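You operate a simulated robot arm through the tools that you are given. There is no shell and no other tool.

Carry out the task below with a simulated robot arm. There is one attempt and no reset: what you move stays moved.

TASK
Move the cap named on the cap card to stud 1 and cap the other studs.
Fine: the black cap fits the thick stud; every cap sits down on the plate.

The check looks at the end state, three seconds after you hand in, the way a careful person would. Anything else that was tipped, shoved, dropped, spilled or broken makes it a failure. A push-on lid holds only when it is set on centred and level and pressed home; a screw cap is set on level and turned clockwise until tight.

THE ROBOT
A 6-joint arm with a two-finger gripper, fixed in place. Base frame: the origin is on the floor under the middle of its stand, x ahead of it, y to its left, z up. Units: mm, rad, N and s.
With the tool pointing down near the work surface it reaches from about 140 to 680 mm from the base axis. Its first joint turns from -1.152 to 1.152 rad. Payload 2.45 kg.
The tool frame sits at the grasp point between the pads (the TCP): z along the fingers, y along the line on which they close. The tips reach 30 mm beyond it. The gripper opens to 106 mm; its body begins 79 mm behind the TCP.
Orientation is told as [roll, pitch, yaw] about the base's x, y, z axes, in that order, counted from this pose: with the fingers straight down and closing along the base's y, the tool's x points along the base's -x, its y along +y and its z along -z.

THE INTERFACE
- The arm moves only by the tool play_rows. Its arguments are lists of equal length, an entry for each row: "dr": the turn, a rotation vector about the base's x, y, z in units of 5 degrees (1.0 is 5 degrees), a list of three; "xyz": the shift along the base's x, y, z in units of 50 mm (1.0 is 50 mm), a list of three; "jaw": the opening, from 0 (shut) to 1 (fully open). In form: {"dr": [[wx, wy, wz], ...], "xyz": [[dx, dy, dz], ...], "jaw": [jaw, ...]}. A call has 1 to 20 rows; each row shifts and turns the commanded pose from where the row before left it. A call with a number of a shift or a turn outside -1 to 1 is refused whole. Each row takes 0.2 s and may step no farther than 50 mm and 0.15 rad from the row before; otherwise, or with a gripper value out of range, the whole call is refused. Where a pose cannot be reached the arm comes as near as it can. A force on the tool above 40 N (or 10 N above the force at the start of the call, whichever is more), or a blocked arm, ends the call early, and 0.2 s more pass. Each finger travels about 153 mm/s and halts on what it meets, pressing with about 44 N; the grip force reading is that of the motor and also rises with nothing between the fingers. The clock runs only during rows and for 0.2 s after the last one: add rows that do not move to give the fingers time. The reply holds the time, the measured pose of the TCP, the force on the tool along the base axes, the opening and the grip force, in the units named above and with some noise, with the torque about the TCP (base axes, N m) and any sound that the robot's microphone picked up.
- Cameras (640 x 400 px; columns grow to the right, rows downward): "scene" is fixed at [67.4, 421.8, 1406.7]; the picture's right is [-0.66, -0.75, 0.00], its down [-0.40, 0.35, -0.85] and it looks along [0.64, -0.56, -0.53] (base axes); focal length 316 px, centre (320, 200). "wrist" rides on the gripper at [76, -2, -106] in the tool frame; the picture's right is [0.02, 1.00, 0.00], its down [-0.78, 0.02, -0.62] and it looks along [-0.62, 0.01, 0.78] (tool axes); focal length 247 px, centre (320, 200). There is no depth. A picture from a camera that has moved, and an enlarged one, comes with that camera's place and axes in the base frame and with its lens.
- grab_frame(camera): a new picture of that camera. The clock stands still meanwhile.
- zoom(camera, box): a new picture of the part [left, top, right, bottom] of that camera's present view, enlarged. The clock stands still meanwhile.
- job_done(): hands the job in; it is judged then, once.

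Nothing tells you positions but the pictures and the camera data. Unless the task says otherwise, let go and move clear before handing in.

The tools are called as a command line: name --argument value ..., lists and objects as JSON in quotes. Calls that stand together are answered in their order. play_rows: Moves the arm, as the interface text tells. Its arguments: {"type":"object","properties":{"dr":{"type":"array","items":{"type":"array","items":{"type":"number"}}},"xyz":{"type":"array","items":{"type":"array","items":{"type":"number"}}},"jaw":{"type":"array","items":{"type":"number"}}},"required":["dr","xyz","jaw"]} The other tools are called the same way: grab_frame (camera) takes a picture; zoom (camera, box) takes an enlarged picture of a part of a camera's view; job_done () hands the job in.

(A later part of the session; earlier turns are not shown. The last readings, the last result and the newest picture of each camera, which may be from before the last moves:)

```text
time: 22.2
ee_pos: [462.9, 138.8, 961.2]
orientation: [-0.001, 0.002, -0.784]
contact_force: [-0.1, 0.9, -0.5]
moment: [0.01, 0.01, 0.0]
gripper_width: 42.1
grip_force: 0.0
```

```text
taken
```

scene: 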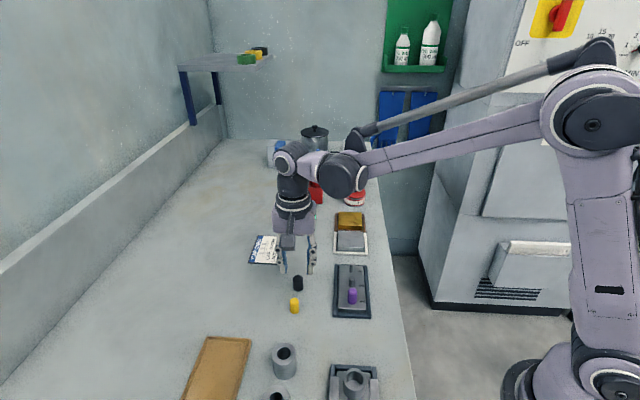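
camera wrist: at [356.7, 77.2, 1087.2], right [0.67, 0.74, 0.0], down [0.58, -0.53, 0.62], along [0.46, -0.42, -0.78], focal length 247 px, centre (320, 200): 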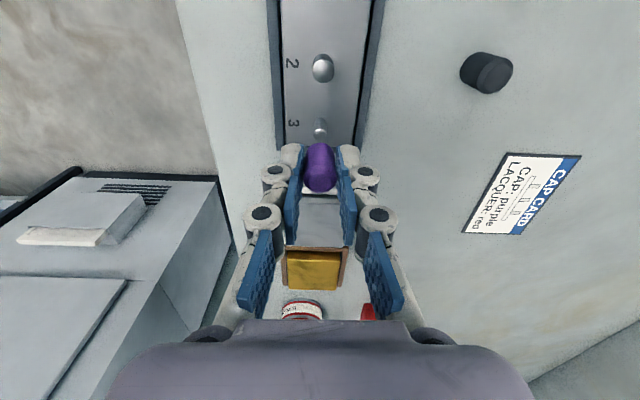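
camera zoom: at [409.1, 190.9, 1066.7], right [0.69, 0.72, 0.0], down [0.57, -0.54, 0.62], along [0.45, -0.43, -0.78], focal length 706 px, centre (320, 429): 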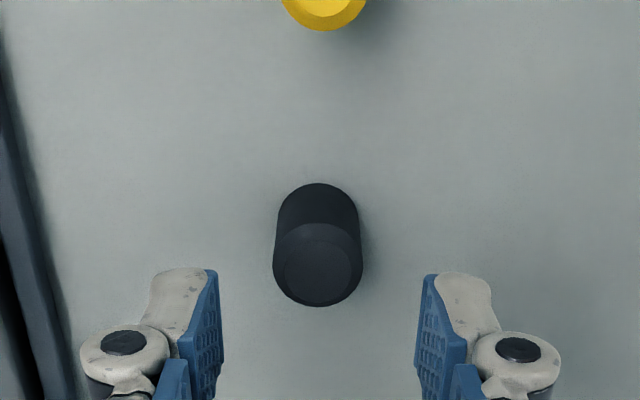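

The black cap is about 1–1.5 mm off-centre. I'll correct that and lower to grasp height, with the tips about 11 mm above the bench.

play_rows --dr '[[0, 0, 0], [0, 0, 0], [0, 0, 0], [0, 0, 0], [0, 0, 0]]' --xyz '[[0.002, -0.034, -0.25], [0, 0, -0.25], [0, 0, -0.2], [0, 0, -0.17], [0, 0, 0]]' --jaw '[0.4, 0.4, 0.4, 0.4, 0.4]'

zoom --camera "wrist" --box '[240, 80, 400, 220]'

zoom --camera "scene" --box '[265, 235, 335, 320]'

```text
time: 23.4
ee_pos: [463.8, 136.1, 916.7]
orientation: [0.0, 0.003, -0.784]
contact_force: [-0.7, -1.0, -0.9]
moment: [0.03, 0.01, 0.01]
gripper_width: 42.2
grip_force: 0.2
```

```text
2.86 times, centred on (320, 150) of wrist
camera zoom: at [409.1, 188.6, 1022.5], right [0.69, 0.72, 0.0], down [0.57, -0.54, 0.62], along [0.45, -0.43, -0.78], focal length 706 px, centre (320, 343)
```

zoom: 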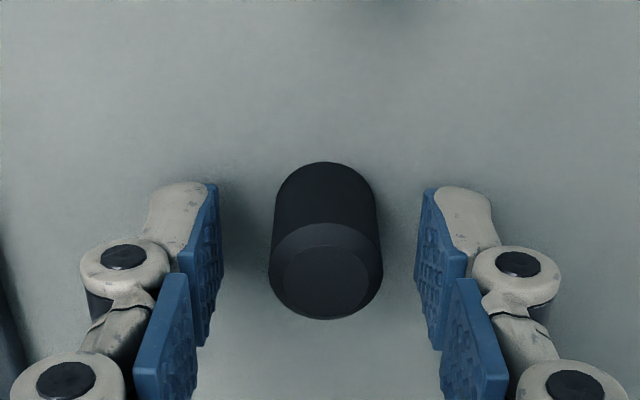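

```text
4.71 times, centred on (300, 278) of scene
camera zoom: at [67.4, 421.8, 1406.7], right [-0.66, -0.75, 0.0], down [-0.4, 0.35, -0.85], along [0.64, -0.56, -0.53], focal length 1487 px, centre (414, -165)
```

zoom: 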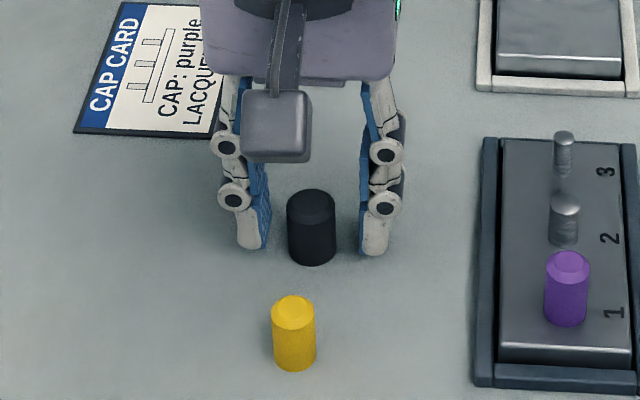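

The black cap is centred to under 1 mm. I'll nudge for that and close gently.

play_rows --dr '[[0, 0, 0], [0, 0, 0], [0, 0, 0], [0, 0, 0], [0, 0, 0], [0, 0, 0], [0, 0, 0], [0, 0, 0]]' --xyz '[[0.0106, 0.0106, 0], [0, 0, 0], [0, 0, 0], [0, 0, 0], [0, 0, 0], [0, 0, 0], [0, 0, 0], [0, 0, 0]]' --jaw '[0.35, 0.3, 0.26, 0.23, 0.2, 0.17, 0.12, 0.12]'

zoom --camera "wrist" --box '[240, 80, 400, 220]'

zoom --camera "scene" --box '[265, 235, 335, 320]'

```text
time: 25.2
ee_pos: [463.6, 137.0, 916.3]
orientation: [0.0, 0.001, -0.787]
contact_force: [0.2, -0.4, 0.1]
moment: [-0.03, 0.0, 0.0]
gripper_width: 23.7
grip_force: 44.5
```

```text
2.86 times, centred on (320, 150) of wrist
camera zoom: at [409.4, 189.5, 1022.3], right [0.69, 0.72, 0.0], down [0.57, -0.54, 0.62], along [0.45, -0.43, -0.78], focal length 706 px, centre (320, 343)
```

zoom: 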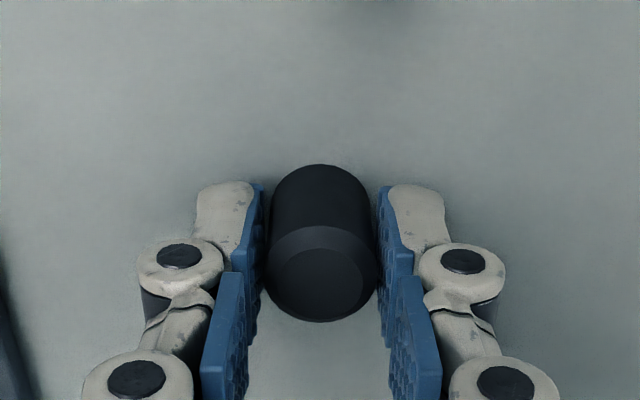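

```text
4.71 times, centred on (300, 278) of scene
camera zoom: at [67.4, 421.8, 1406.7], right [-0.66, -0.75, 0.0], down [-0.4, 0.35, -0.85], along [0.64, -0.56, -0.53], focal length 1487 px, centre (414, -165)
```

zoom: 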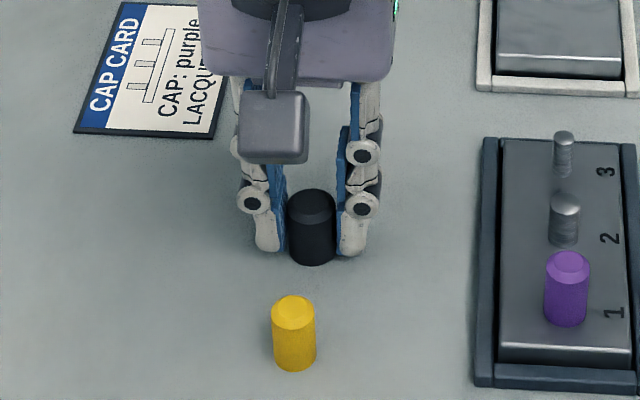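

The black cap is held at about 24 mm. I'll lift it well clear and carry it to hover over stud 2, near (382.9, 56.1).

play_rows --dr '[[0, 0, 0], [0, 0, 0], [0, 0, 0], [0, 0, 0], [0, 0, 0], [0, 0, 0], [0, 0, 0], [0, 0, 0], [0, 0, 0], [0, 0, 0]]' --xyz '[[0, 0, 0.1], [0, 0, 0.4], [0, 0, 0.4], [0, 0, 0.4], [-0.41, -0.4, 0], [-0.41, -0.4, 0], [-0.41, -0.4, 0], [-0.41, -0.4, 0], [0, 0, 0], [0, 0, 0]]' --jaw '[0.12, 0.12, 0.12, 0.12, 0.12, 0.12, 0.12, 0.12, 0.12, 0.12]'

zoom --camera "wrist" --box '[270, 90, 370, 200]'

zoom --camera "scene" --box '[325, 245, 385, 325]'

```text
time: 27.4
ee_pos: [382.7, 58.7, 980.3]
orientation: [0.001, 0.002, -0.786]
contact_force: [-0.7, 0.7, -0.4]
moment: [0.0, 0.01, 0.02]
gripper_width: 23.6
grip_force: 43.9
```

```text
3.64 times, centred on (320, 145) of wrist
camera zoom: at [328.2, 111.3, 1086.9], right [0.69, 0.72, 0.0], down [0.57, -0.54, 0.62], along [0.45, -0.43, -0.78], focal length 898 px, centre (320, 400)
```

zoom: 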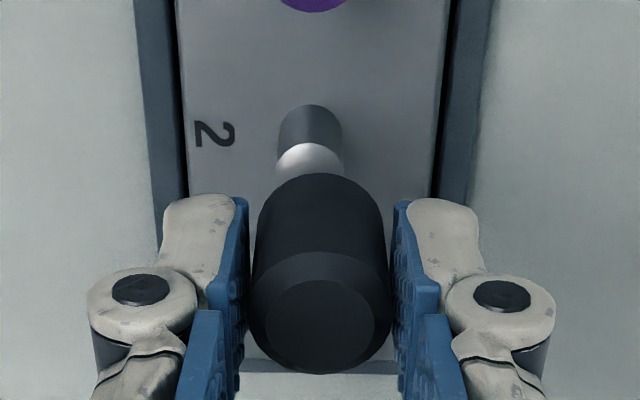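

```text
5.00 times, centred on (355, 285) of scene
camera zoom: at [67.4, 421.8, 1406.7], right [-0.66, -0.75, 0.0], down [-0.4, 0.35, -0.85], along [0.64, -0.56, -0.53], focal length 1580 px, centre (145, -225)
```

zoom: 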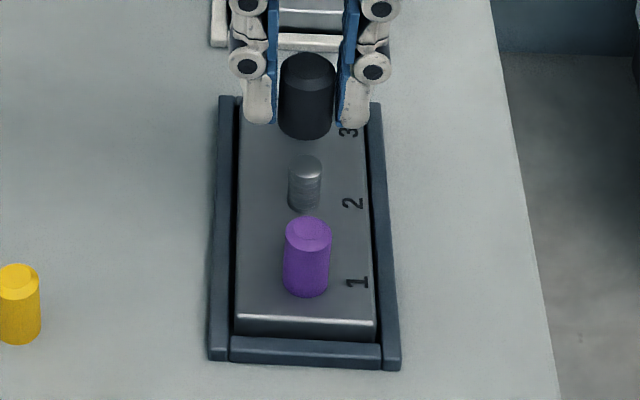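

The stud is about 2 mm to the left of the cap axis. I'll shift by (−0.8, −1.9) mm, lower 14 mm and recheck.

play_rows --dr '[[0, 0, 0], [0, 0, 0], [0, 0, 0], [0, 0, 0]]' --xyz '[[-0.016, -0.038, -0.1], [0, 0, -0.1], [0, 0, -0.08], [0, 0, 0]]' --jaw '[0.12, 0.12, 0.12, 0.12]'

zoom --camera "wrist" --box '[270, 90, 370, 200]'

zoom --camera "scene" --box '[325, 245, 385, 325]'

```text
time: 28.4
ee_pos: [381.7, 55.5, 966.6]
orientation: [0.0, 0.002, -0.786]
contact_force: [-0.5, -0.3, -0.5]
moment: [-0.01, 0.02, -0.02]
gripper_width: 23.4
grip_force: 44.1
```

```text
3.64 times, centred on (320, 145) of wrist
camera zoom: at [326.6, 108.4, 1072.8], right [0.69, 0.72, 0.0], down [0.57, -0.54, 0.62], along [0.45, -0.43, -0.78], focal length 898 px, centre (320, 400)
```

zoom: 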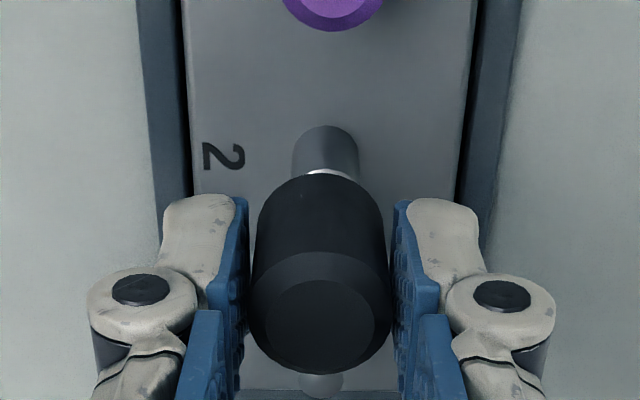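

```text
5.00 times, centred on (355, 285) of scene
camera zoom: at [67.4, 421.8, 1406.7], right [-0.66, -0.75, 0.0], down [-0.4, 0.35, -0.85], along [0.64, -0.56, -0.53], focal length 1580 px, centre (145, -225)
```

zoom: 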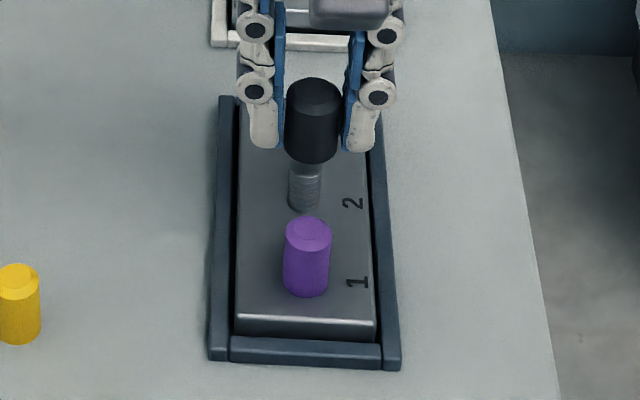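

Both cameras say the cap is now ~1.2 mm too far the other way. I'll correct by (+0.8, +0.95) and lower just onto the stud's top.

play_rows --dr '[[0, 0, 0], [0, 0, 0], [0, 0, 0], [0, 0, 0]]' --xyz '[[0.016, 0.019, -0.05], [0, 0, -0.05], [0, 0, -0.06], [0, 0, 0]]' --jaw '[0.12, 0.12, 0.12, 0.12]'

zoom --camera "wrist" --box '[270, 90, 370, 200]'

zoom --camera "scene" --box '[325, 245, 385, 325]'

```text
time: 29.4
ee_pos: [381.9, 57.2, 959.3]
orientation: [0.0, 0.002, -0.787]
contact_force: [-0.9, -0.2, 0.1]
moment: [-0.01, 0.01, 0.03]
gripper_width: 23.8
grip_force: 43.6
```

```text
3.64 times, centred on (320, 145) of wrist
camera zoom: at [327.4, 109.5, 1065.3], right [0.69, 0.72, 0.0], down [0.57, -0.54, 0.62], along [0.45, -0.43, -0.78], focal length 898 px, centre (320, 400)
```

zoom: 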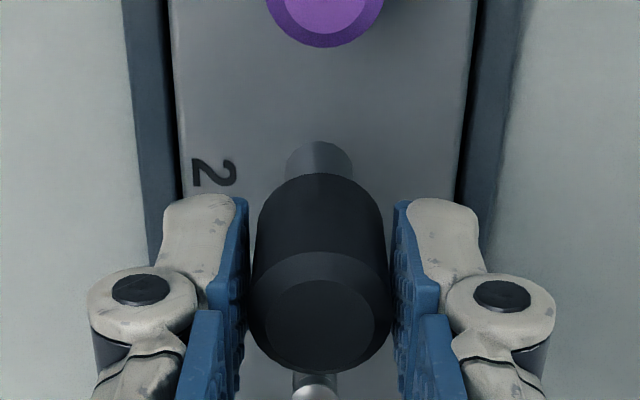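

```text
5.00 times, centred on (355, 285) of scene
camera zoom: at [67.4, 421.8, 1406.7], right [-0.66, -0.75, 0.0], down [-0.4, 0.35, -0.85], along [0.64, -0.56, -0.53], focal length 1580 px, centre (145, -225)
```

zoom: 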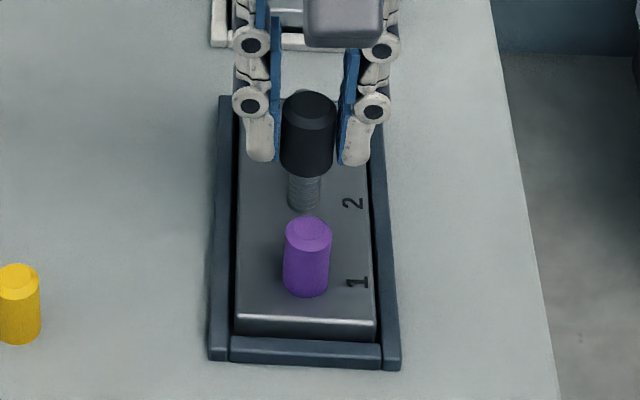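

The cap is on target over stud 2. I'll lower gently, watching for contact.

play_rows --dr '[[0, 0, 0], [0, 0, 0], [0, 0, 0], [0, 0, 0], [0, 0, 0]]' --xyz '[[0, 0, -0.04], [0, 0, -0.04], [0, 0, -0.04], [0, 0, -0.06], [0, 0, 0]]' --jaw '[0.12, 0.12, 0.12, 0.12, 0.12]'

zoom --camera "wrist" --box '[270, 90, 370, 200]'

zoom --camera "scene" --box '[325, 245, 385, 325]'

```text
time: 30.6
ee_pos: [382.8, 56.8, 950.1]
orientation: [0.0, 0.002, -0.784]
contact_force: [-0.8, 0.0, 0.7]
moment: [-0.01, 0.02, 0.02]
gripper_width: 23.7
grip_force: 43.6
```

```text
3.64 times, centred on (320, 145) of wrist
camera zoom: at [327.6, 109.5, 1056.1], right [0.69, 0.72, 0.0], down [0.57, -0.54, 0.62], along [0.45, -0.43, -0.78], focal length 898 px, centre (320, 400)
```

zoom: 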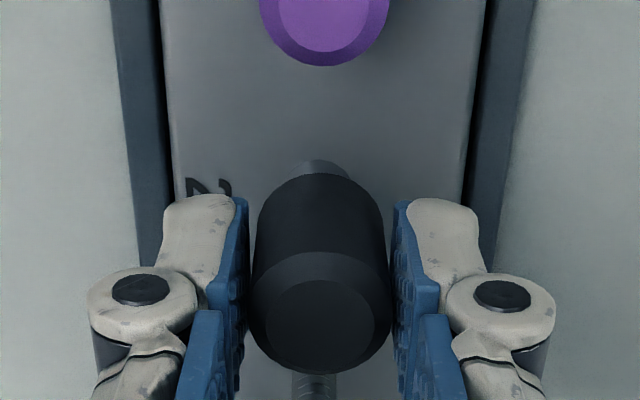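

```text
5.00 times, centred on (355, 285) of scene
camera zoom: at [67.4, 421.8, 1406.7], right [-0.66, -0.75, 0.0], down [-0.4, 0.35, -0.85], along [0.64, -0.56, -0.53], focal length 1580 px, centre (145, -225)
```

zoom: 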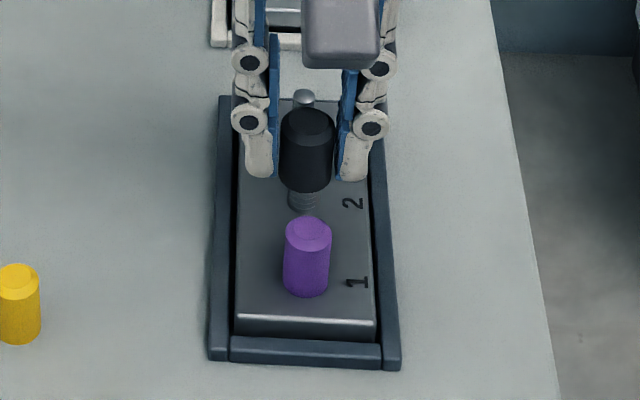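

The thick stud has entered the black cap without force. Continuing down.

play_rows --dr '[[0, 0, 0], [0, 0, 0], [0, 0, 0], [0, 0, 0], [0, 0, 0], [0, 0, 0]]' --xyz '[[0, 0, -0.06], [0, 0, -0.07], [0, 0, -0.07], [0, 0, -0.07], [0, 0, -0.05], [0, 0, 0]]' --jaw '[0.12, 0.12, 0.12, 0.12, 0.12, 0.12]'

zoom --camera "wrist" --box '[270, 90, 370, 200]'

zoom --camera "scene" --box '[325, 245, 385, 325]'

```text
time: 32.0
ee_pos: [382.0, 57.5, 933.6]
orientation: [0.0, 0.0, -0.785]
contact_force: [3.7, -3.5, -0.5]
moment: [-0.1, -0.08, -0.02]
gripper_width: 23.7
grip_force: 44.4
```

```text
3.64 times, centred on (320, 145) of wrist
camera zoom: at [327.6, 110.0, 1040.2], right [0.69, 0.72, 0.0], down [0.57, -0.54, 0.62], along [0.45, -0.43, -0.78], focal length 898 px, centre (320, 400)
```

zoom: 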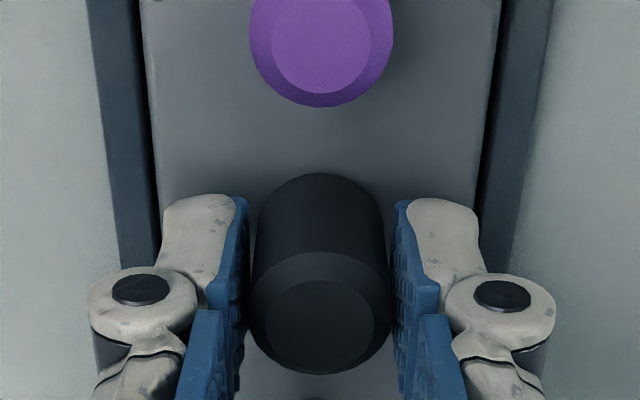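

```text
5.00 times, centred on (355, 285) of scene
camera zoom: at [67.4, 421.7, 1406.8], right [-0.66, -0.75, 0.0], down [-0.4, 0.35, -0.85], along [0.64, -0.56, -0.53], focal length 1580 px, centre (145, -225)
```

zoom: 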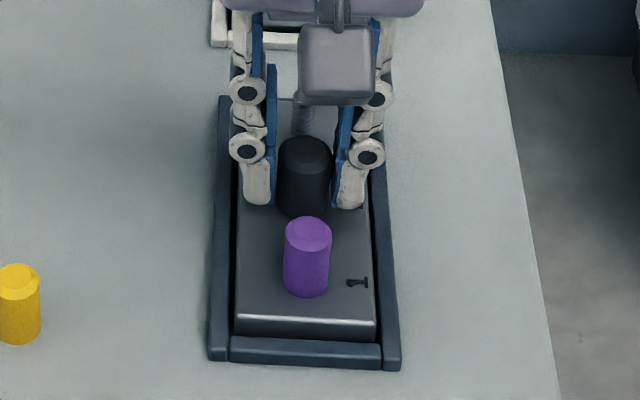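

A small 5 N side force says the cap is touching the stud along the line, so I'll ease off by ~0.5 mm and then feel down to the plate.

play_rows --dr '[[0, 0, 0], [0, 0, 0], [0, 0, 0]]' --xyz '[[0.008, -0.008, 0], [0, 0, -0.02], [0, 0, 0]]' --jaw '[0.12, 0.12, 0.12]'

```text
time: 32.8
ee_pos: [382.8, 56.9, 933.3]
orientation: [-0.001, 0.001, -0.784]
contact_force: [0.5, -0.1, 0.0]
moment: [0.01, 0.0, 0.0]
gripper_width: 23.7
grip_force: 43.7
```

The side force is gone. I'll keep stepping down in 1 mm, then finer, steps.

play_rows --dr '[[0, 0, 0], [0, 0, 0], [0, 0, 0]]' --xyz '[[0, 0, -0.02], [0, 0, -0.01], [0, 0, 0]]' --jaw '[0.12, 0.12, 0.12]'

zoom --camera "wrist" --box '[270, 90, 370, 200]'

zoom --camera "scene" --box '[330, 255, 380, 305]'

```text
time: 33.6
ee_pos: [383.0, 56.5, 931.6]
orientation: [0.001, 0.002, -0.787]
contact_force: [-1.0, 0.9, 30.6]
moment: [0.03, 0.04, 0.01]
gripper_width: 23.7
grip_force: 43.5
```

```text
3.64 times, centred on (320, 145) of wrist
camera zoom: at [328.2, 109.2, 1037.9], right [0.69, 0.72, 0.0], down [0.57, -0.54, 0.62], along [0.45, -0.43, -0.78], focal length 898 px, centre (320, 400)
```

zoom: 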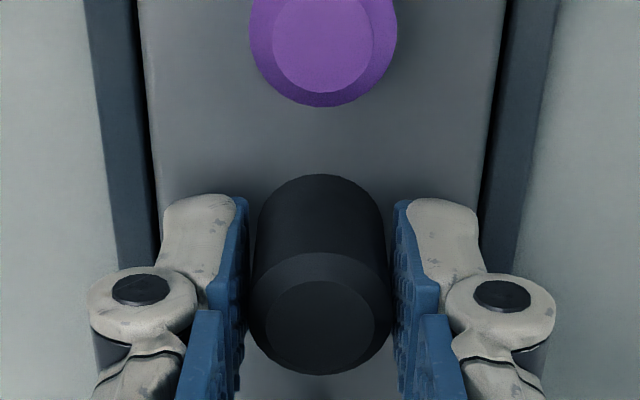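

```text
8.00 times, centred on (355, 280) of scene
camera zoom: at [67.0, 421.7, 1406.8], right [-0.66, -0.75, 0.0], down [-0.4, 0.35, -0.85], along [0.64, -0.56, -0.53], focal length 2528 px, centre (40, -440)
```

zoom: 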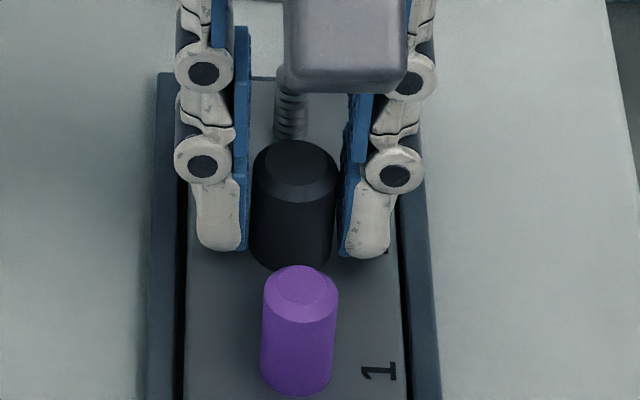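

A clean 30 N vertical contact shows it has met the plate. I'll release and inspect the seating.

play_rows --dr '[[0, 0, 0], [0, 0, 0], [0, 0, 0], [0, 0, 0], [0, 0, 0]]' --xyz '[[0, 0, 0.01], [0, 0, 0], [0, 0, 0], [0, 0, 0], [0, 0, 0]]' --jaw '[0.12, 0.26, 0.34, 0.42, 0.42]'

zoom --camera "wrist" --box '[250, 80, 390, 200]'

zoom --camera "scene" --box '[330, 255, 380, 305]'

```text
time: 34.8
ee_pos: [383.1, 55.0, 932.0]
orientation: [0.0, 0.002, -0.786]
contact_force: [0.1, -0.5, 0.3]
moment: [0.0, 0.01, 0.04]
gripper_width: 44.8
grip_force: 0.1
```

```text
3.33 times, centred on (320, 140) of wrist
camera zoom: at [328.1, 108.7, 1038.0], right [0.69, 0.72, 0.0], down [0.57, -0.54, 0.62], along [0.45, -0.43, -0.78], focal length 823 px, centre (320, 400)
```

zoom: 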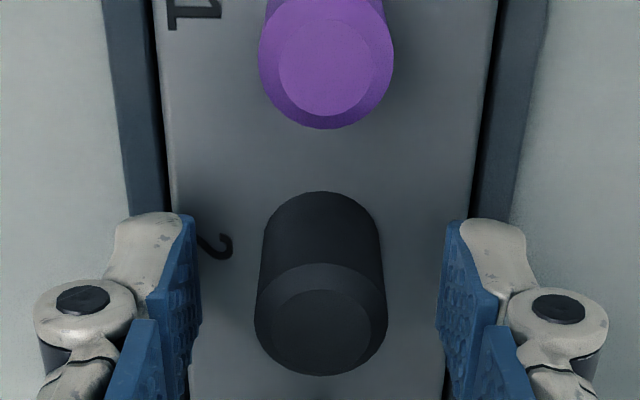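

```text
8.00 times, centred on (355, 280) of scene
camera zoom: at [67.4, 421.8, 1406.7], right [-0.66, -0.75, 0.0], down [-0.4, 0.35, -0.85], along [0.64, -0.56, -0.53], focal length 2528 px, centre (40, -440)
```

zoom: 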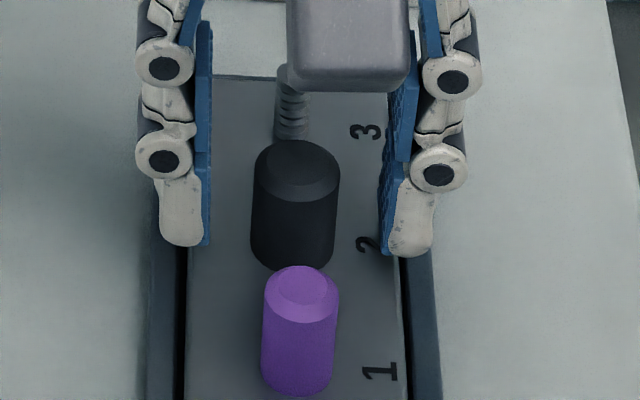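

The black cap sits upright and flush on stud 2. Next is the yellow cap near (423, 179): I'll rise, move over it and check alignment.

play_rows --dr '[[0, 0, 0], [0, 0, 0], [0, 0, 0], [0, 0, 0], [0, 0, 0], [0, 0, 0], [0, 0, 0], [0, 0, 0], [0, 0, 0], [0, 0, 0]]' --xyz '[[0, 0, 0.2], [0, 0, 0.5], [0, 0, 0.4], [0.199, 0.613, 0], [0.199, 0.613, 0], [0.199, 0.613, 0], [0.199, 0.613, 0], [0, 0, -0.3], [0, 0, -0.24], [0, 0, 0]]' --jaw '[0.42, 0.4, 0.4, 0.4, 0.4, 0.4, 0.4, 0.4, 0.4, 0.4]'

zoom --camera "wrist" --box '[240, 50, 400, 190]'

grab_frame --camera "scene"

```text
time: 37.0
ee_pos: [422.8, 179.4, 958.4]
orientation: [-0.001, 0.001, -0.787]
contact_force: [0.0, -0.5, 0.8]
moment: [0.01, 0.02, 0.0]
gripper_width: 42.5
grip_force: 0.1
```

```text
2.86 times, centred on (320, 120) of wrist
camera zoom: at [368.5, 232.6, 1064.9], right [0.69, 0.72, 0.0], down [0.57, -0.54, 0.62], along [0.45, -0.43, -0.78], focal length 706 px, centre (320, 429)
```

zoom: 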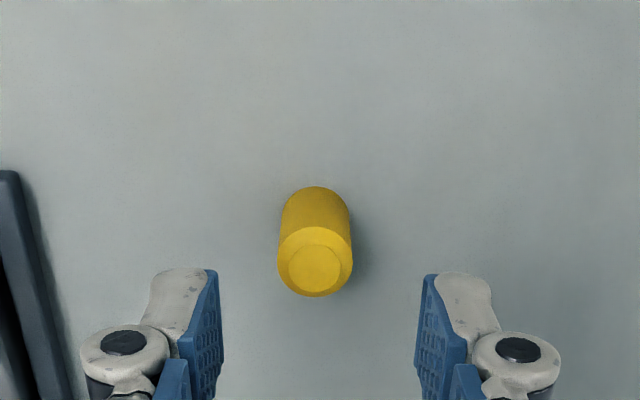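

```text
taken
```

scene: 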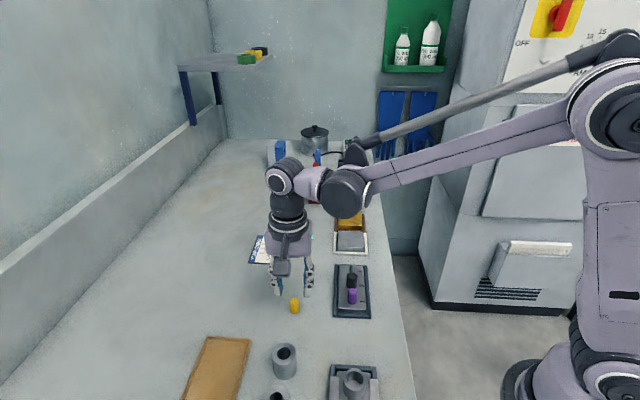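

The yellow cap is about 1.2 mm to the left. I'll correct and lower to grasp height.

play_rows --dr '[[0, 0, 0], [0, 0, 0], [0, 0, 0], [0, 0, 0], [0, 0, 0]]' --xyz '[[-0.017, -0.017, -0.25], [0, 0, -0.25], [0, 0, -0.2], [0, 0, -0.14], [0, 0, 0]]' --jaw '[0.4, 0.4, 0.4, 0.4, 0.4]'

zoom --camera "wrist" --box '[240, 80, 400, 220]'

zoom --camera "scene" --box '[265, 255, 335, 325]'

```text
time: 38.2
ee_pos: [422.8, 177.0, 917.3]
orientation: [-0.001, 0.001, -0.785]
contact_force: [-0.4, -0.1, -0.3]
moment: [0.02, -0.01, -0.01]
gripper_width: 42.6
grip_force: 0.1
```

```text
2.86 times, centred on (320, 150) of wrist
camera zoom: at [367.3, 230.8, 1023.7], right [0.69, 0.72, 0.0], down [0.57, -0.54, 0.62], along [0.45, -0.43, -0.78], focal length 706 px, centre (320, 343)
```

zoom: 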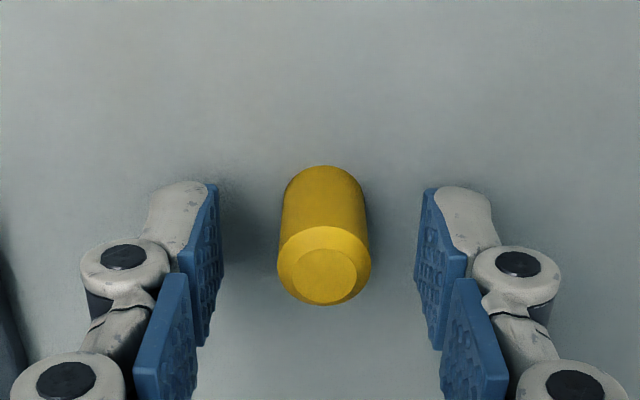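

```text
5.71 times, centred on (300, 290) of scene
camera zoom: at [67.4, 421.8, 1406.7], right [-0.66, -0.75, 0.0], down [-0.4, 0.35, -0.85], along [0.64, -0.56, -0.53], focal length 1806 px, centre (434, -314)
```

zoom: 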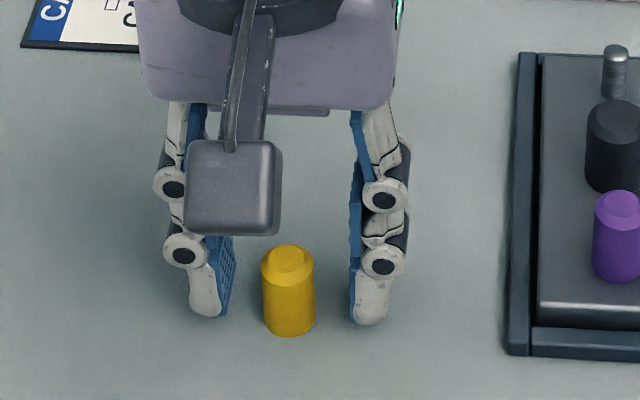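

Now about 0.8 mm off the other way. I'll nudge and close gently.

play_rows --dr '[[0, 0, 0], [0, 0, 0], [0, 0, 0], [0, 0, 0], [0, 0, 0], [0, 0, 0], [0, 0, 0], [0, 0, 0]]' --xyz '[[0.011, 0.011, 0], [0, 0, 0], [0, 0, 0], [0, 0, 0], [0, 0, 0], [0, 0, 0], [0, 0, 0], [0, 0, 0]]' --jaw '[0.35, 0.3, 0.25, 0.21, 0.18, 0.15, 0.1, 0.1]'

zoom --camera "wrist" --box '[240, 80, 400, 220]'

zoom --camera "scene" --box '[265, 255, 335, 325]'

```text
time: 40.0
ee_pos: [422.8, 179.4, 917.7]
orientation: [0.0, 0.0, -0.784]
contact_force: [0.2, 0.3, 0.7]
moment: [0.02, 0.02, -0.04]
gripper_width: 19.0
grip_force: 44.2
```

```text
2.86 times, centred on (320, 150) of wrist
camera zoom: at [368.1, 231.5, 1024.1], right [0.69, 0.72, 0.0], down [0.57, -0.54, 0.62], along [0.45, -0.43, -0.78], focal length 706 px, centre (320, 343)
```

zoom: 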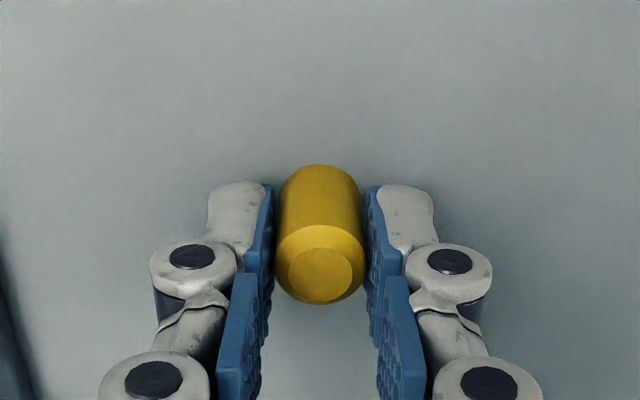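

```text
5.71 times, centred on (300, 290) of scene
camera zoom: at [67.4, 421.8, 1406.7], right [-0.66, -0.75, 0.0], down [-0.4, 0.35, -0.85], along [0.64, -0.56, -0.53], focal length 1806 px, centre (434, -314)
```

zoom: 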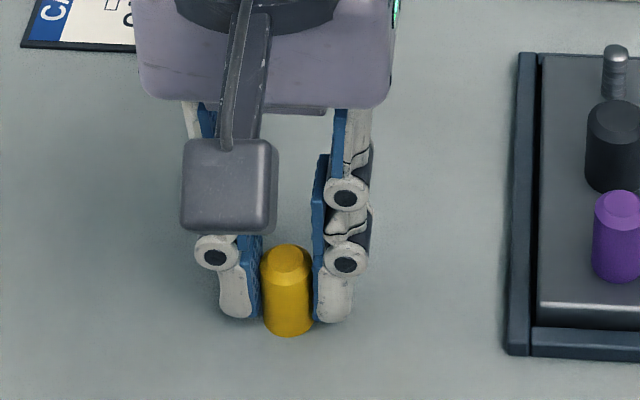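

The yellow cap is held at 19 mm. I'll lift it and carry it to hover over stud 3 near (412.7, 26.3).

play_rows --dr '[[0, 0, 0], [0, 0, 0], [0, 0, 0], [0, 0, 0], [0, 0, 0], [0, 0, 0], [0, 0, 0], [0, 0, 0], [0, 0, 0], [0, 0, 0], [0, 0, 0]]' --xyz '[[0, 0, 0.1], [0, 0, 0.4], [0, 0, 0.4], [0, 0, 0.4], [-0.04, -0.611, 0], [-0.04, -0.611, 0], [-0.04, -0.611, 0], [-0.04, -0.611, 0], [-0.04, -0.611, 0], [0, 0, 0], [0, 0, 0]]' --jaw '[0.1, 0.1, 0.1, 0.1, 0.1, 0.1, 0.1, 0.1, 0.1, 0.1, 0.1]'

zoom --camera "wrist" --box '[270, 90, 370, 200]'

zoom --camera "scene" --box '[325, 235, 385, 315]'

```text
time: 42.4
ee_pos: [414.5, 24.5, 984.9]
orientation: [0.001, 0.002, -0.785]
contact_force: [-0.3, 0.2, -0.4]
moment: [0.0, 0.03, 0.03]
gripper_width: 19.0
grip_force: 43.7
```

```text
3.64 times, centred on (320, 145) of wrist
camera zoom: at [358.9, 77.6, 1090.1], right [0.69, 0.72, 0.0], down [0.57, -0.54, 0.62], along [0.45, -0.43, -0.78], focal length 898 px, centre (320, 400)
```

zoom: 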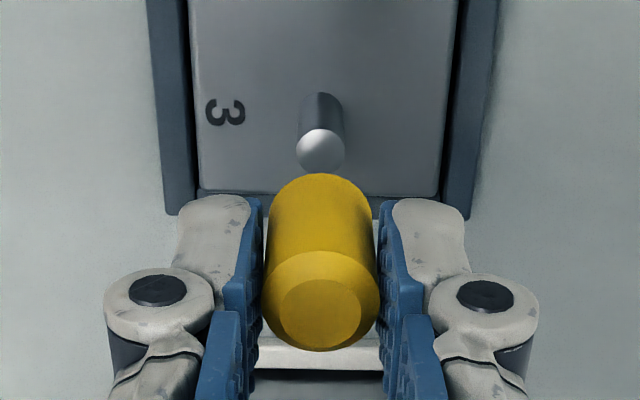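

```text
5.00 times, centred on (355, 275) of scene
camera zoom: at [67.4, 421.8, 1406.7], right [-0.66, -0.75, 0.0], down [-0.4, 0.35, -0.85], along [0.64, -0.56, -0.53], focal length 1580 px, centre (145, -175)
```

zoom: 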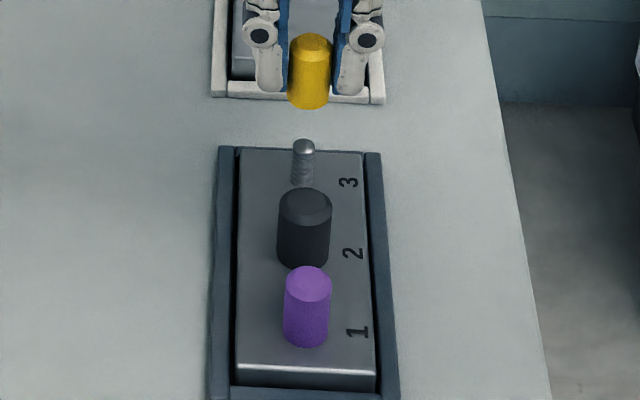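

The cap needs about 1.4 mm towards stud 2 along the line. I'll correct, lower 14 mm and check again.

play_rows --dr '[[0, 0, 0], [0, 0, 0], [0, 0, 0], [0, 0, 0]]' --xyz '[[-0.018, 0.022, -0.1], [0, 0, -0.1], [0, 0, -0.08], [0, 0, 0]]' --jaw '[0.1, 0.1, 0.1, 0.1]'

zoom --camera "wrist" --box '[270, 90, 370, 200]'

zoom --camera "scene" --box '[325, 235, 385, 315]'

```text
time: 43.4
ee_pos: [412.0, 24.9, 969.9]
orientation: [0.0, 0.003, -0.785]
contact_force: [-0.3, 0.0, -0.2]
moment: [0.02, -0.01, -0.02]
gripper_width: 19.1
grip_force: 44.1
```

```text
3.64 times, centred on (320, 145) of wrist
camera zoom: at [357.1, 78.2, 1074.9], right [0.69, 0.72, 0.0], down [0.57, -0.54, 0.62], along [0.45, -0.43, -0.78], focal length 898 px, centre (320, 400)
```

zoom: 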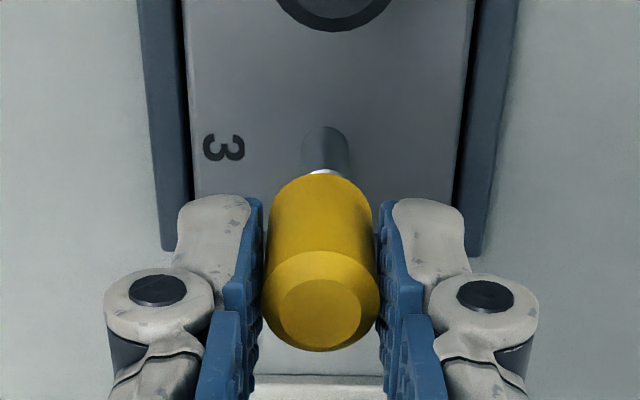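

```text
5.00 times, centred on (355, 275) of scene
camera zoom: at [67.4, 421.8, 1406.7], right [-0.66, -0.75, 0.0], down [-0.4, 0.35, -0.85], along [0.64, -0.56, -0.53], focal length 1580 px, centre (145, -175)
```

zoom: 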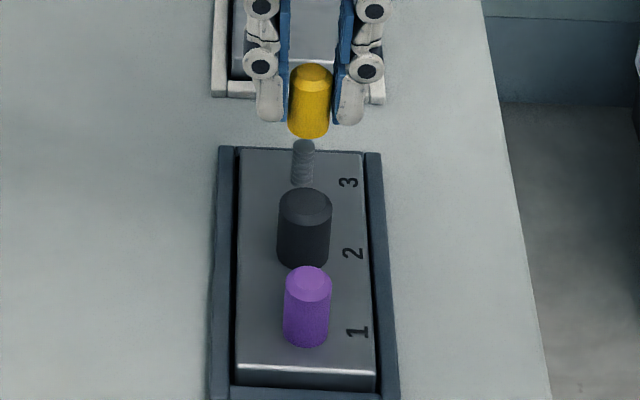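

It's now ~1 mm short across the line. I'll correct by (+0.95, +0.65), lower 8 mm and check again.

play_rows --dr '[[0, 0, 0], [0, 0, 0], [0, 0, 0], [0, 0, 0]]' --xyz '[[0.019, 0.013, -0.05], [0, 0, -0.05], [0, 0, -0.06], [0, 0, 0]]' --jaw '[0.1, 0.1, 0.1, 0.1]'

zoom --camera "wrist" --box '[270, 90, 370, 200]'

zoom --camera "scene" --box '[325, 235, 385, 315]'

```text
time: 44.4
ee_pos: [411.6, 26.4, 960.1]
orientation: [0.0, 0.002, -0.787]
contact_force: [-0.7, -0.5, -0.8]
moment: [0.01, -0.01, 0.05]
gripper_width: 19.1
grip_force: 43.8
```

```text
3.64 times, centred on (320, 145) of wrist
camera zoom: at [357.4, 79.1, 1067.3], right [0.69, 0.72, 0.0], down [0.57, -0.54, 0.62], along [0.45, -0.43, -0.78], focal length 898 px, centre (320, 400)
```

zoom: 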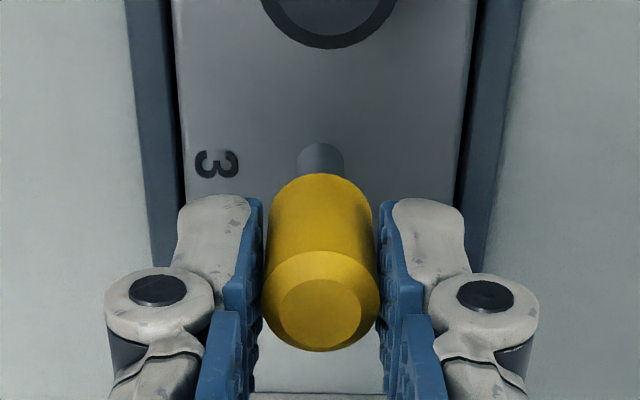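

```text
5.00 times, centred on (355, 275) of scene
camera zoom: at [67.4, 421.8, 1406.7], right [-0.66, -0.75, 0.0], down [-0.4, 0.35, -0.85], along [0.64, -0.56, -0.53], focal length 1580 px, centre (145, -175)
```

zoom: 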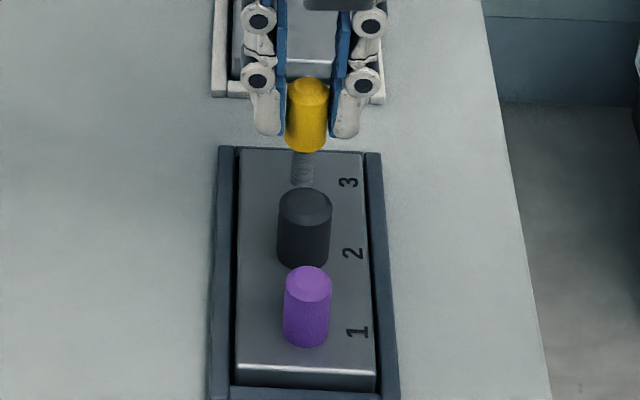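

Aligned across the line, and ~0.7 mm to correct along it. I'll apply that and lower slowly onto the stud.

play_rows --dr '[[0, 0, 0], [0, 0, 0], [0, 0, 0], [0, 0, 0], [0, 0, 0]]' --xyz '[[0.01, -0.008, -0.03], [0, 0, -0.04], [0, 0, -0.05], [0, 0, -0.06], [0, 0, 0]]' --jaw '[0.1, 0.1, 0.1, 0.1, 0.1]'

zoom --camera "wrist" --box '[270, 90, 370, 200]'

zoom --camera "scene" --box '[325, 235, 385, 315]'

```text
time: 45.6
ee_pos: [412.4, 27.0, 951.9]
orientation: [0.001, 0.002, -0.786]
contact_force: [1.0, 0.3, -0.5]
moment: [0.01, -0.02, 0.01]
gripper_width: 19.0
grip_force: 43.9
```

```text
3.64 times, centred on (320, 145) of wrist
camera zoom: at [357.8, 78.9, 1058.2], right [0.69, 0.72, 0.0], down [0.57, -0.54, 0.62], along [0.45, -0.43, -0.78], focal length 898 px, centre (320, 400)
```

zoom: 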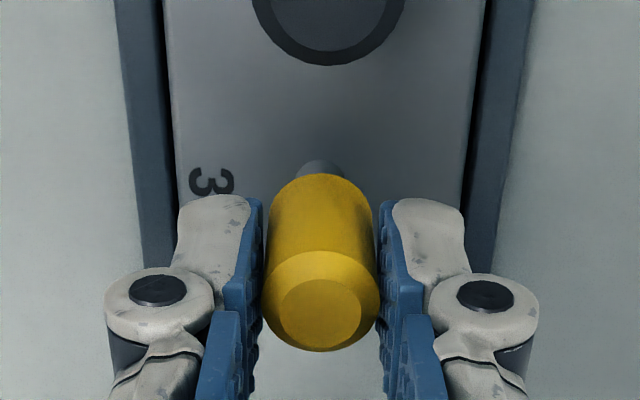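

```text
5.00 times, centred on (355, 275) of scene
camera zoom: at [67.4, 421.8, 1406.7], right [-0.66, -0.75, 0.0], down [-0.4, 0.35, -0.85], along [0.64, -0.56, -0.53], focal length 1580 px, centre (145, -175)
```

zoom: 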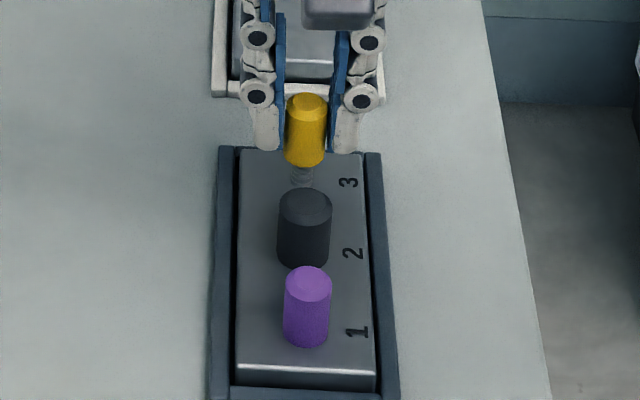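

The stud is about 5 mm into the cap with no force. Continuing down.

play_rows --dr '[[0, 0, 0], [0, 0, 0], [0, 0, 0], [0, 0, 0], [0, 0, 0], [0, 0, 0]]' --xyz '[[0, 0, -0.06], [0, 0, -0.06], [0, 0, -0.06], [0, 0, -0.06], [0, 0, -0.06], [0, 0, 0]]' --jaw '[0.1, 0.1, 0.1, 0.1, 0.1, 0.1]'

zoom --camera "scene" --box '[325, 235, 385, 315]'

zoom --camera "wrist" --box '[270, 90, 370, 200]'

```text
time: 47.0
ee_pos: [412.9, 27.5, 937.1]
orientation: [0.001, 0.002, -0.786]
contact_force: [0.6, 0.1, -0.6]
moment: [0.02, 0.01, -0.02]
gripper_width: 19.0
grip_force: 43.9
```

```text
5.00 times, centred on (355, 275) of scene
camera zoom: at [67.4, 421.8, 1406.7], right [-0.66, -0.75, 0.0], down [-0.4, 0.35, -0.85], along [0.64, -0.56, -0.53], focal length 1580 px, centre (145, -175)
```

zoom: 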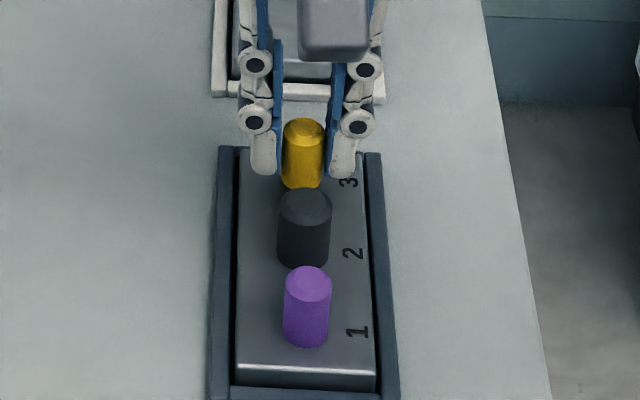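

```text
3.64 times, centred on (320, 145) of wrist
camera zoom: at [358.2, 79.1, 1043.5], right [0.69, 0.72, 0.0], down [0.57, -0.54, 0.62], along [0.45, -0.43, -0.78], focal length 898 px, centre (320, 400)
```

zoom: 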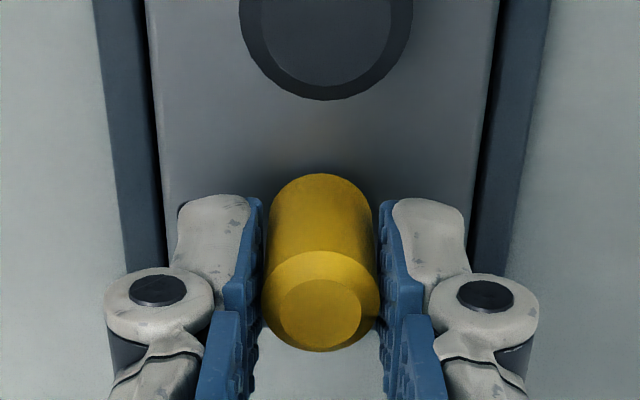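

About 4 mm remain. I'll go down in 1 mm steps until it meets the plate.

play_rows --dr '[[0, 0, 0], [0, 0, 0], [0, 0, 0], [0, 0, 0]]' --xyz '[[0, 0, -0.02], [0, 0, -0.02], [0, 0, -0.02], [0, 0, 0]]' --jaw '[0.1, 0.1, 0.1, 0.1]'

play_rows --dr '[[0, 0, 0], [0, 0, 0], [0, 0, 0]]' --xyz '[[0, 0, -0.01], [0, 0, -0.01], [0, 0, 0]]' --jaw '[0.1, 0.1, 0.1]'

```text
time: 48.0
ee_pos: [413.3, 25.9, 933.5]
orientation: [-0.001, -0.001, -0.787]
contact_force: [0.1, -1.6, -0.2]
moment: [-0.05, -0.04, 0.02]
gripper_width: 18.9
grip_force: 44.3
```

```text
time: 48.8
ee_pos: [412.6, 26.3, 933.9]
orientation: [0.0, 0.001, -0.785]
contact_force: [1.7, 1.2, 14.8]
moment: [0.08, -0.05, -0.02]
gripper_width: 19.0
grip_force: 44.0
```

Contact is beginning at 15 N. I'll press half a millimetre more, then check.

play_rows --dr '[[0, 0, 0], [0, 0, 0]]' --xyz '[[0, 0, -0.008], [0, 0, 0]]' --jaw '[0.1, 0.1]'

zoom --camera "scene" --box '[330, 250, 380, 310]'

zoom --camera "wrist" --box '[270, 90, 370, 200]'

```text
time: 49.4
ee_pos: [411.7, 27.3, 933.3]
orientation: [0.001, 0.001, -0.784]
contact_force: [1.2, 2.3, 25.8]
moment: [0.09, 0.0, -0.02]
gripper_width: 19.1
grip_force: 43.2
```

```text
6.67 times, centred on (355, 280) of scene
camera zoom: at [67.0, 421.8, 1406.7], right [-0.66, -0.75, 0.0], down [-0.4, 0.35, -0.85], along [0.64, -0.56, -0.53], focal length 2107 px, centre (87, -333)
```

zoom: 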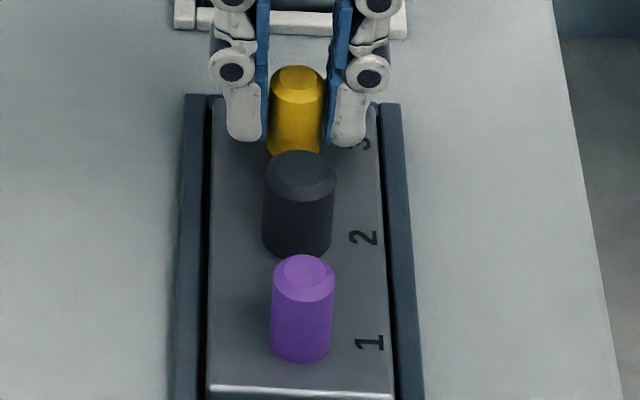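

```text
3.64 times, centred on (320, 145) of wrist
camera zoom: at [358.1, 79.2, 1039.7], right [0.69, 0.72, 0.0], down [0.57, -0.54, 0.62], along [0.45, -0.43, -0.78], focal length 898 px, centre (320, 400)
```

zoom: 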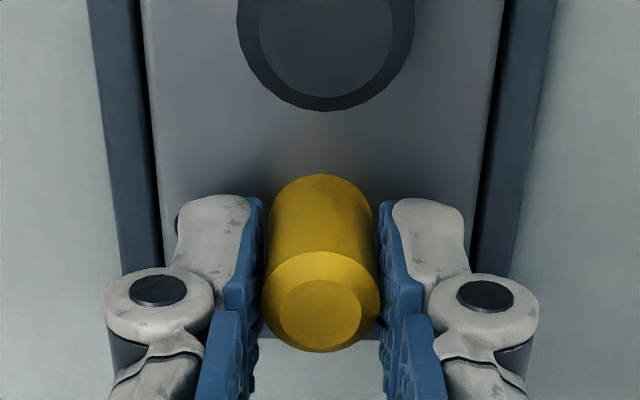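

Contact height matches the black cap's (15.6 mm above bench level), so the yellow cap is seated. I'll release and rise.

play_rows --dr '[[0, 0, 0], [0, 0, 0], [0, 0, 0], [0, 0, 0], [0, 0, 0]]' --xyz '[[0, 0, 0.01], [0, 0, 0], [0, 0, 0], [0, 0, 0], [0, 0, 0]]' --jaw '[0.1, 0.22, 0.3, 0.4, 0.4]'

zoom --camera "wrist" --box '[250, 80, 390, 200]'

zoom --camera "scene" --box '[330, 250, 380, 310]'

```text
time: 50.6
ee_pos: [412.2, 27.4, 933.9]
orientation: [0.001, 0.002, -0.786]
contact_force: [0.7, -0.7, -0.7]
moment: [0.01, 0.0, 0.0]
gripper_width: 42.5
grip_force: 0.0
```

```text
3.33 times, centred on (320, 140) of wrist
camera zoom: at [357.8, 79.2, 1039.5], right [0.69, 0.72, 0.0], down [0.57, -0.54, 0.62], along [0.45, -0.43, -0.78], focal length 823 px, centre (320, 400)
```

zoom: 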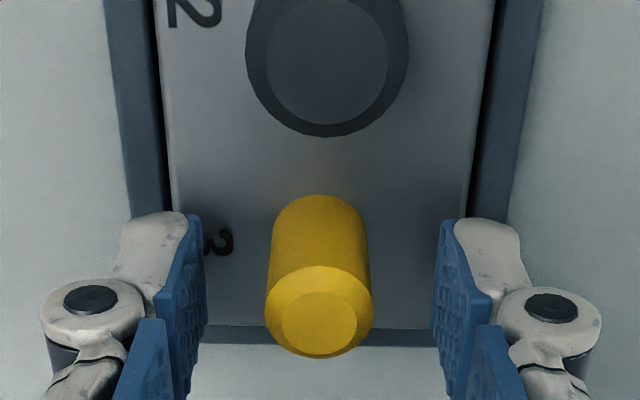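

```text
6.67 times, centred on (355, 280) of scene
camera zoom: at [67.4, 421.8, 1406.7], right [-0.66, -0.75, 0.0], down [-0.4, 0.35, -0.85], along [0.64, -0.56, -0.53], focal length 2107 px, centre (87, -333)
```

zoom: 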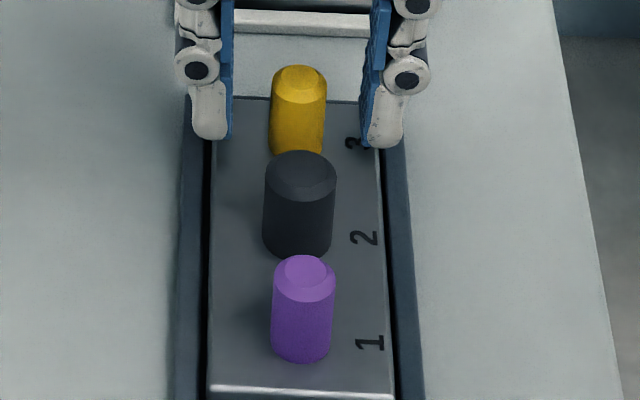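

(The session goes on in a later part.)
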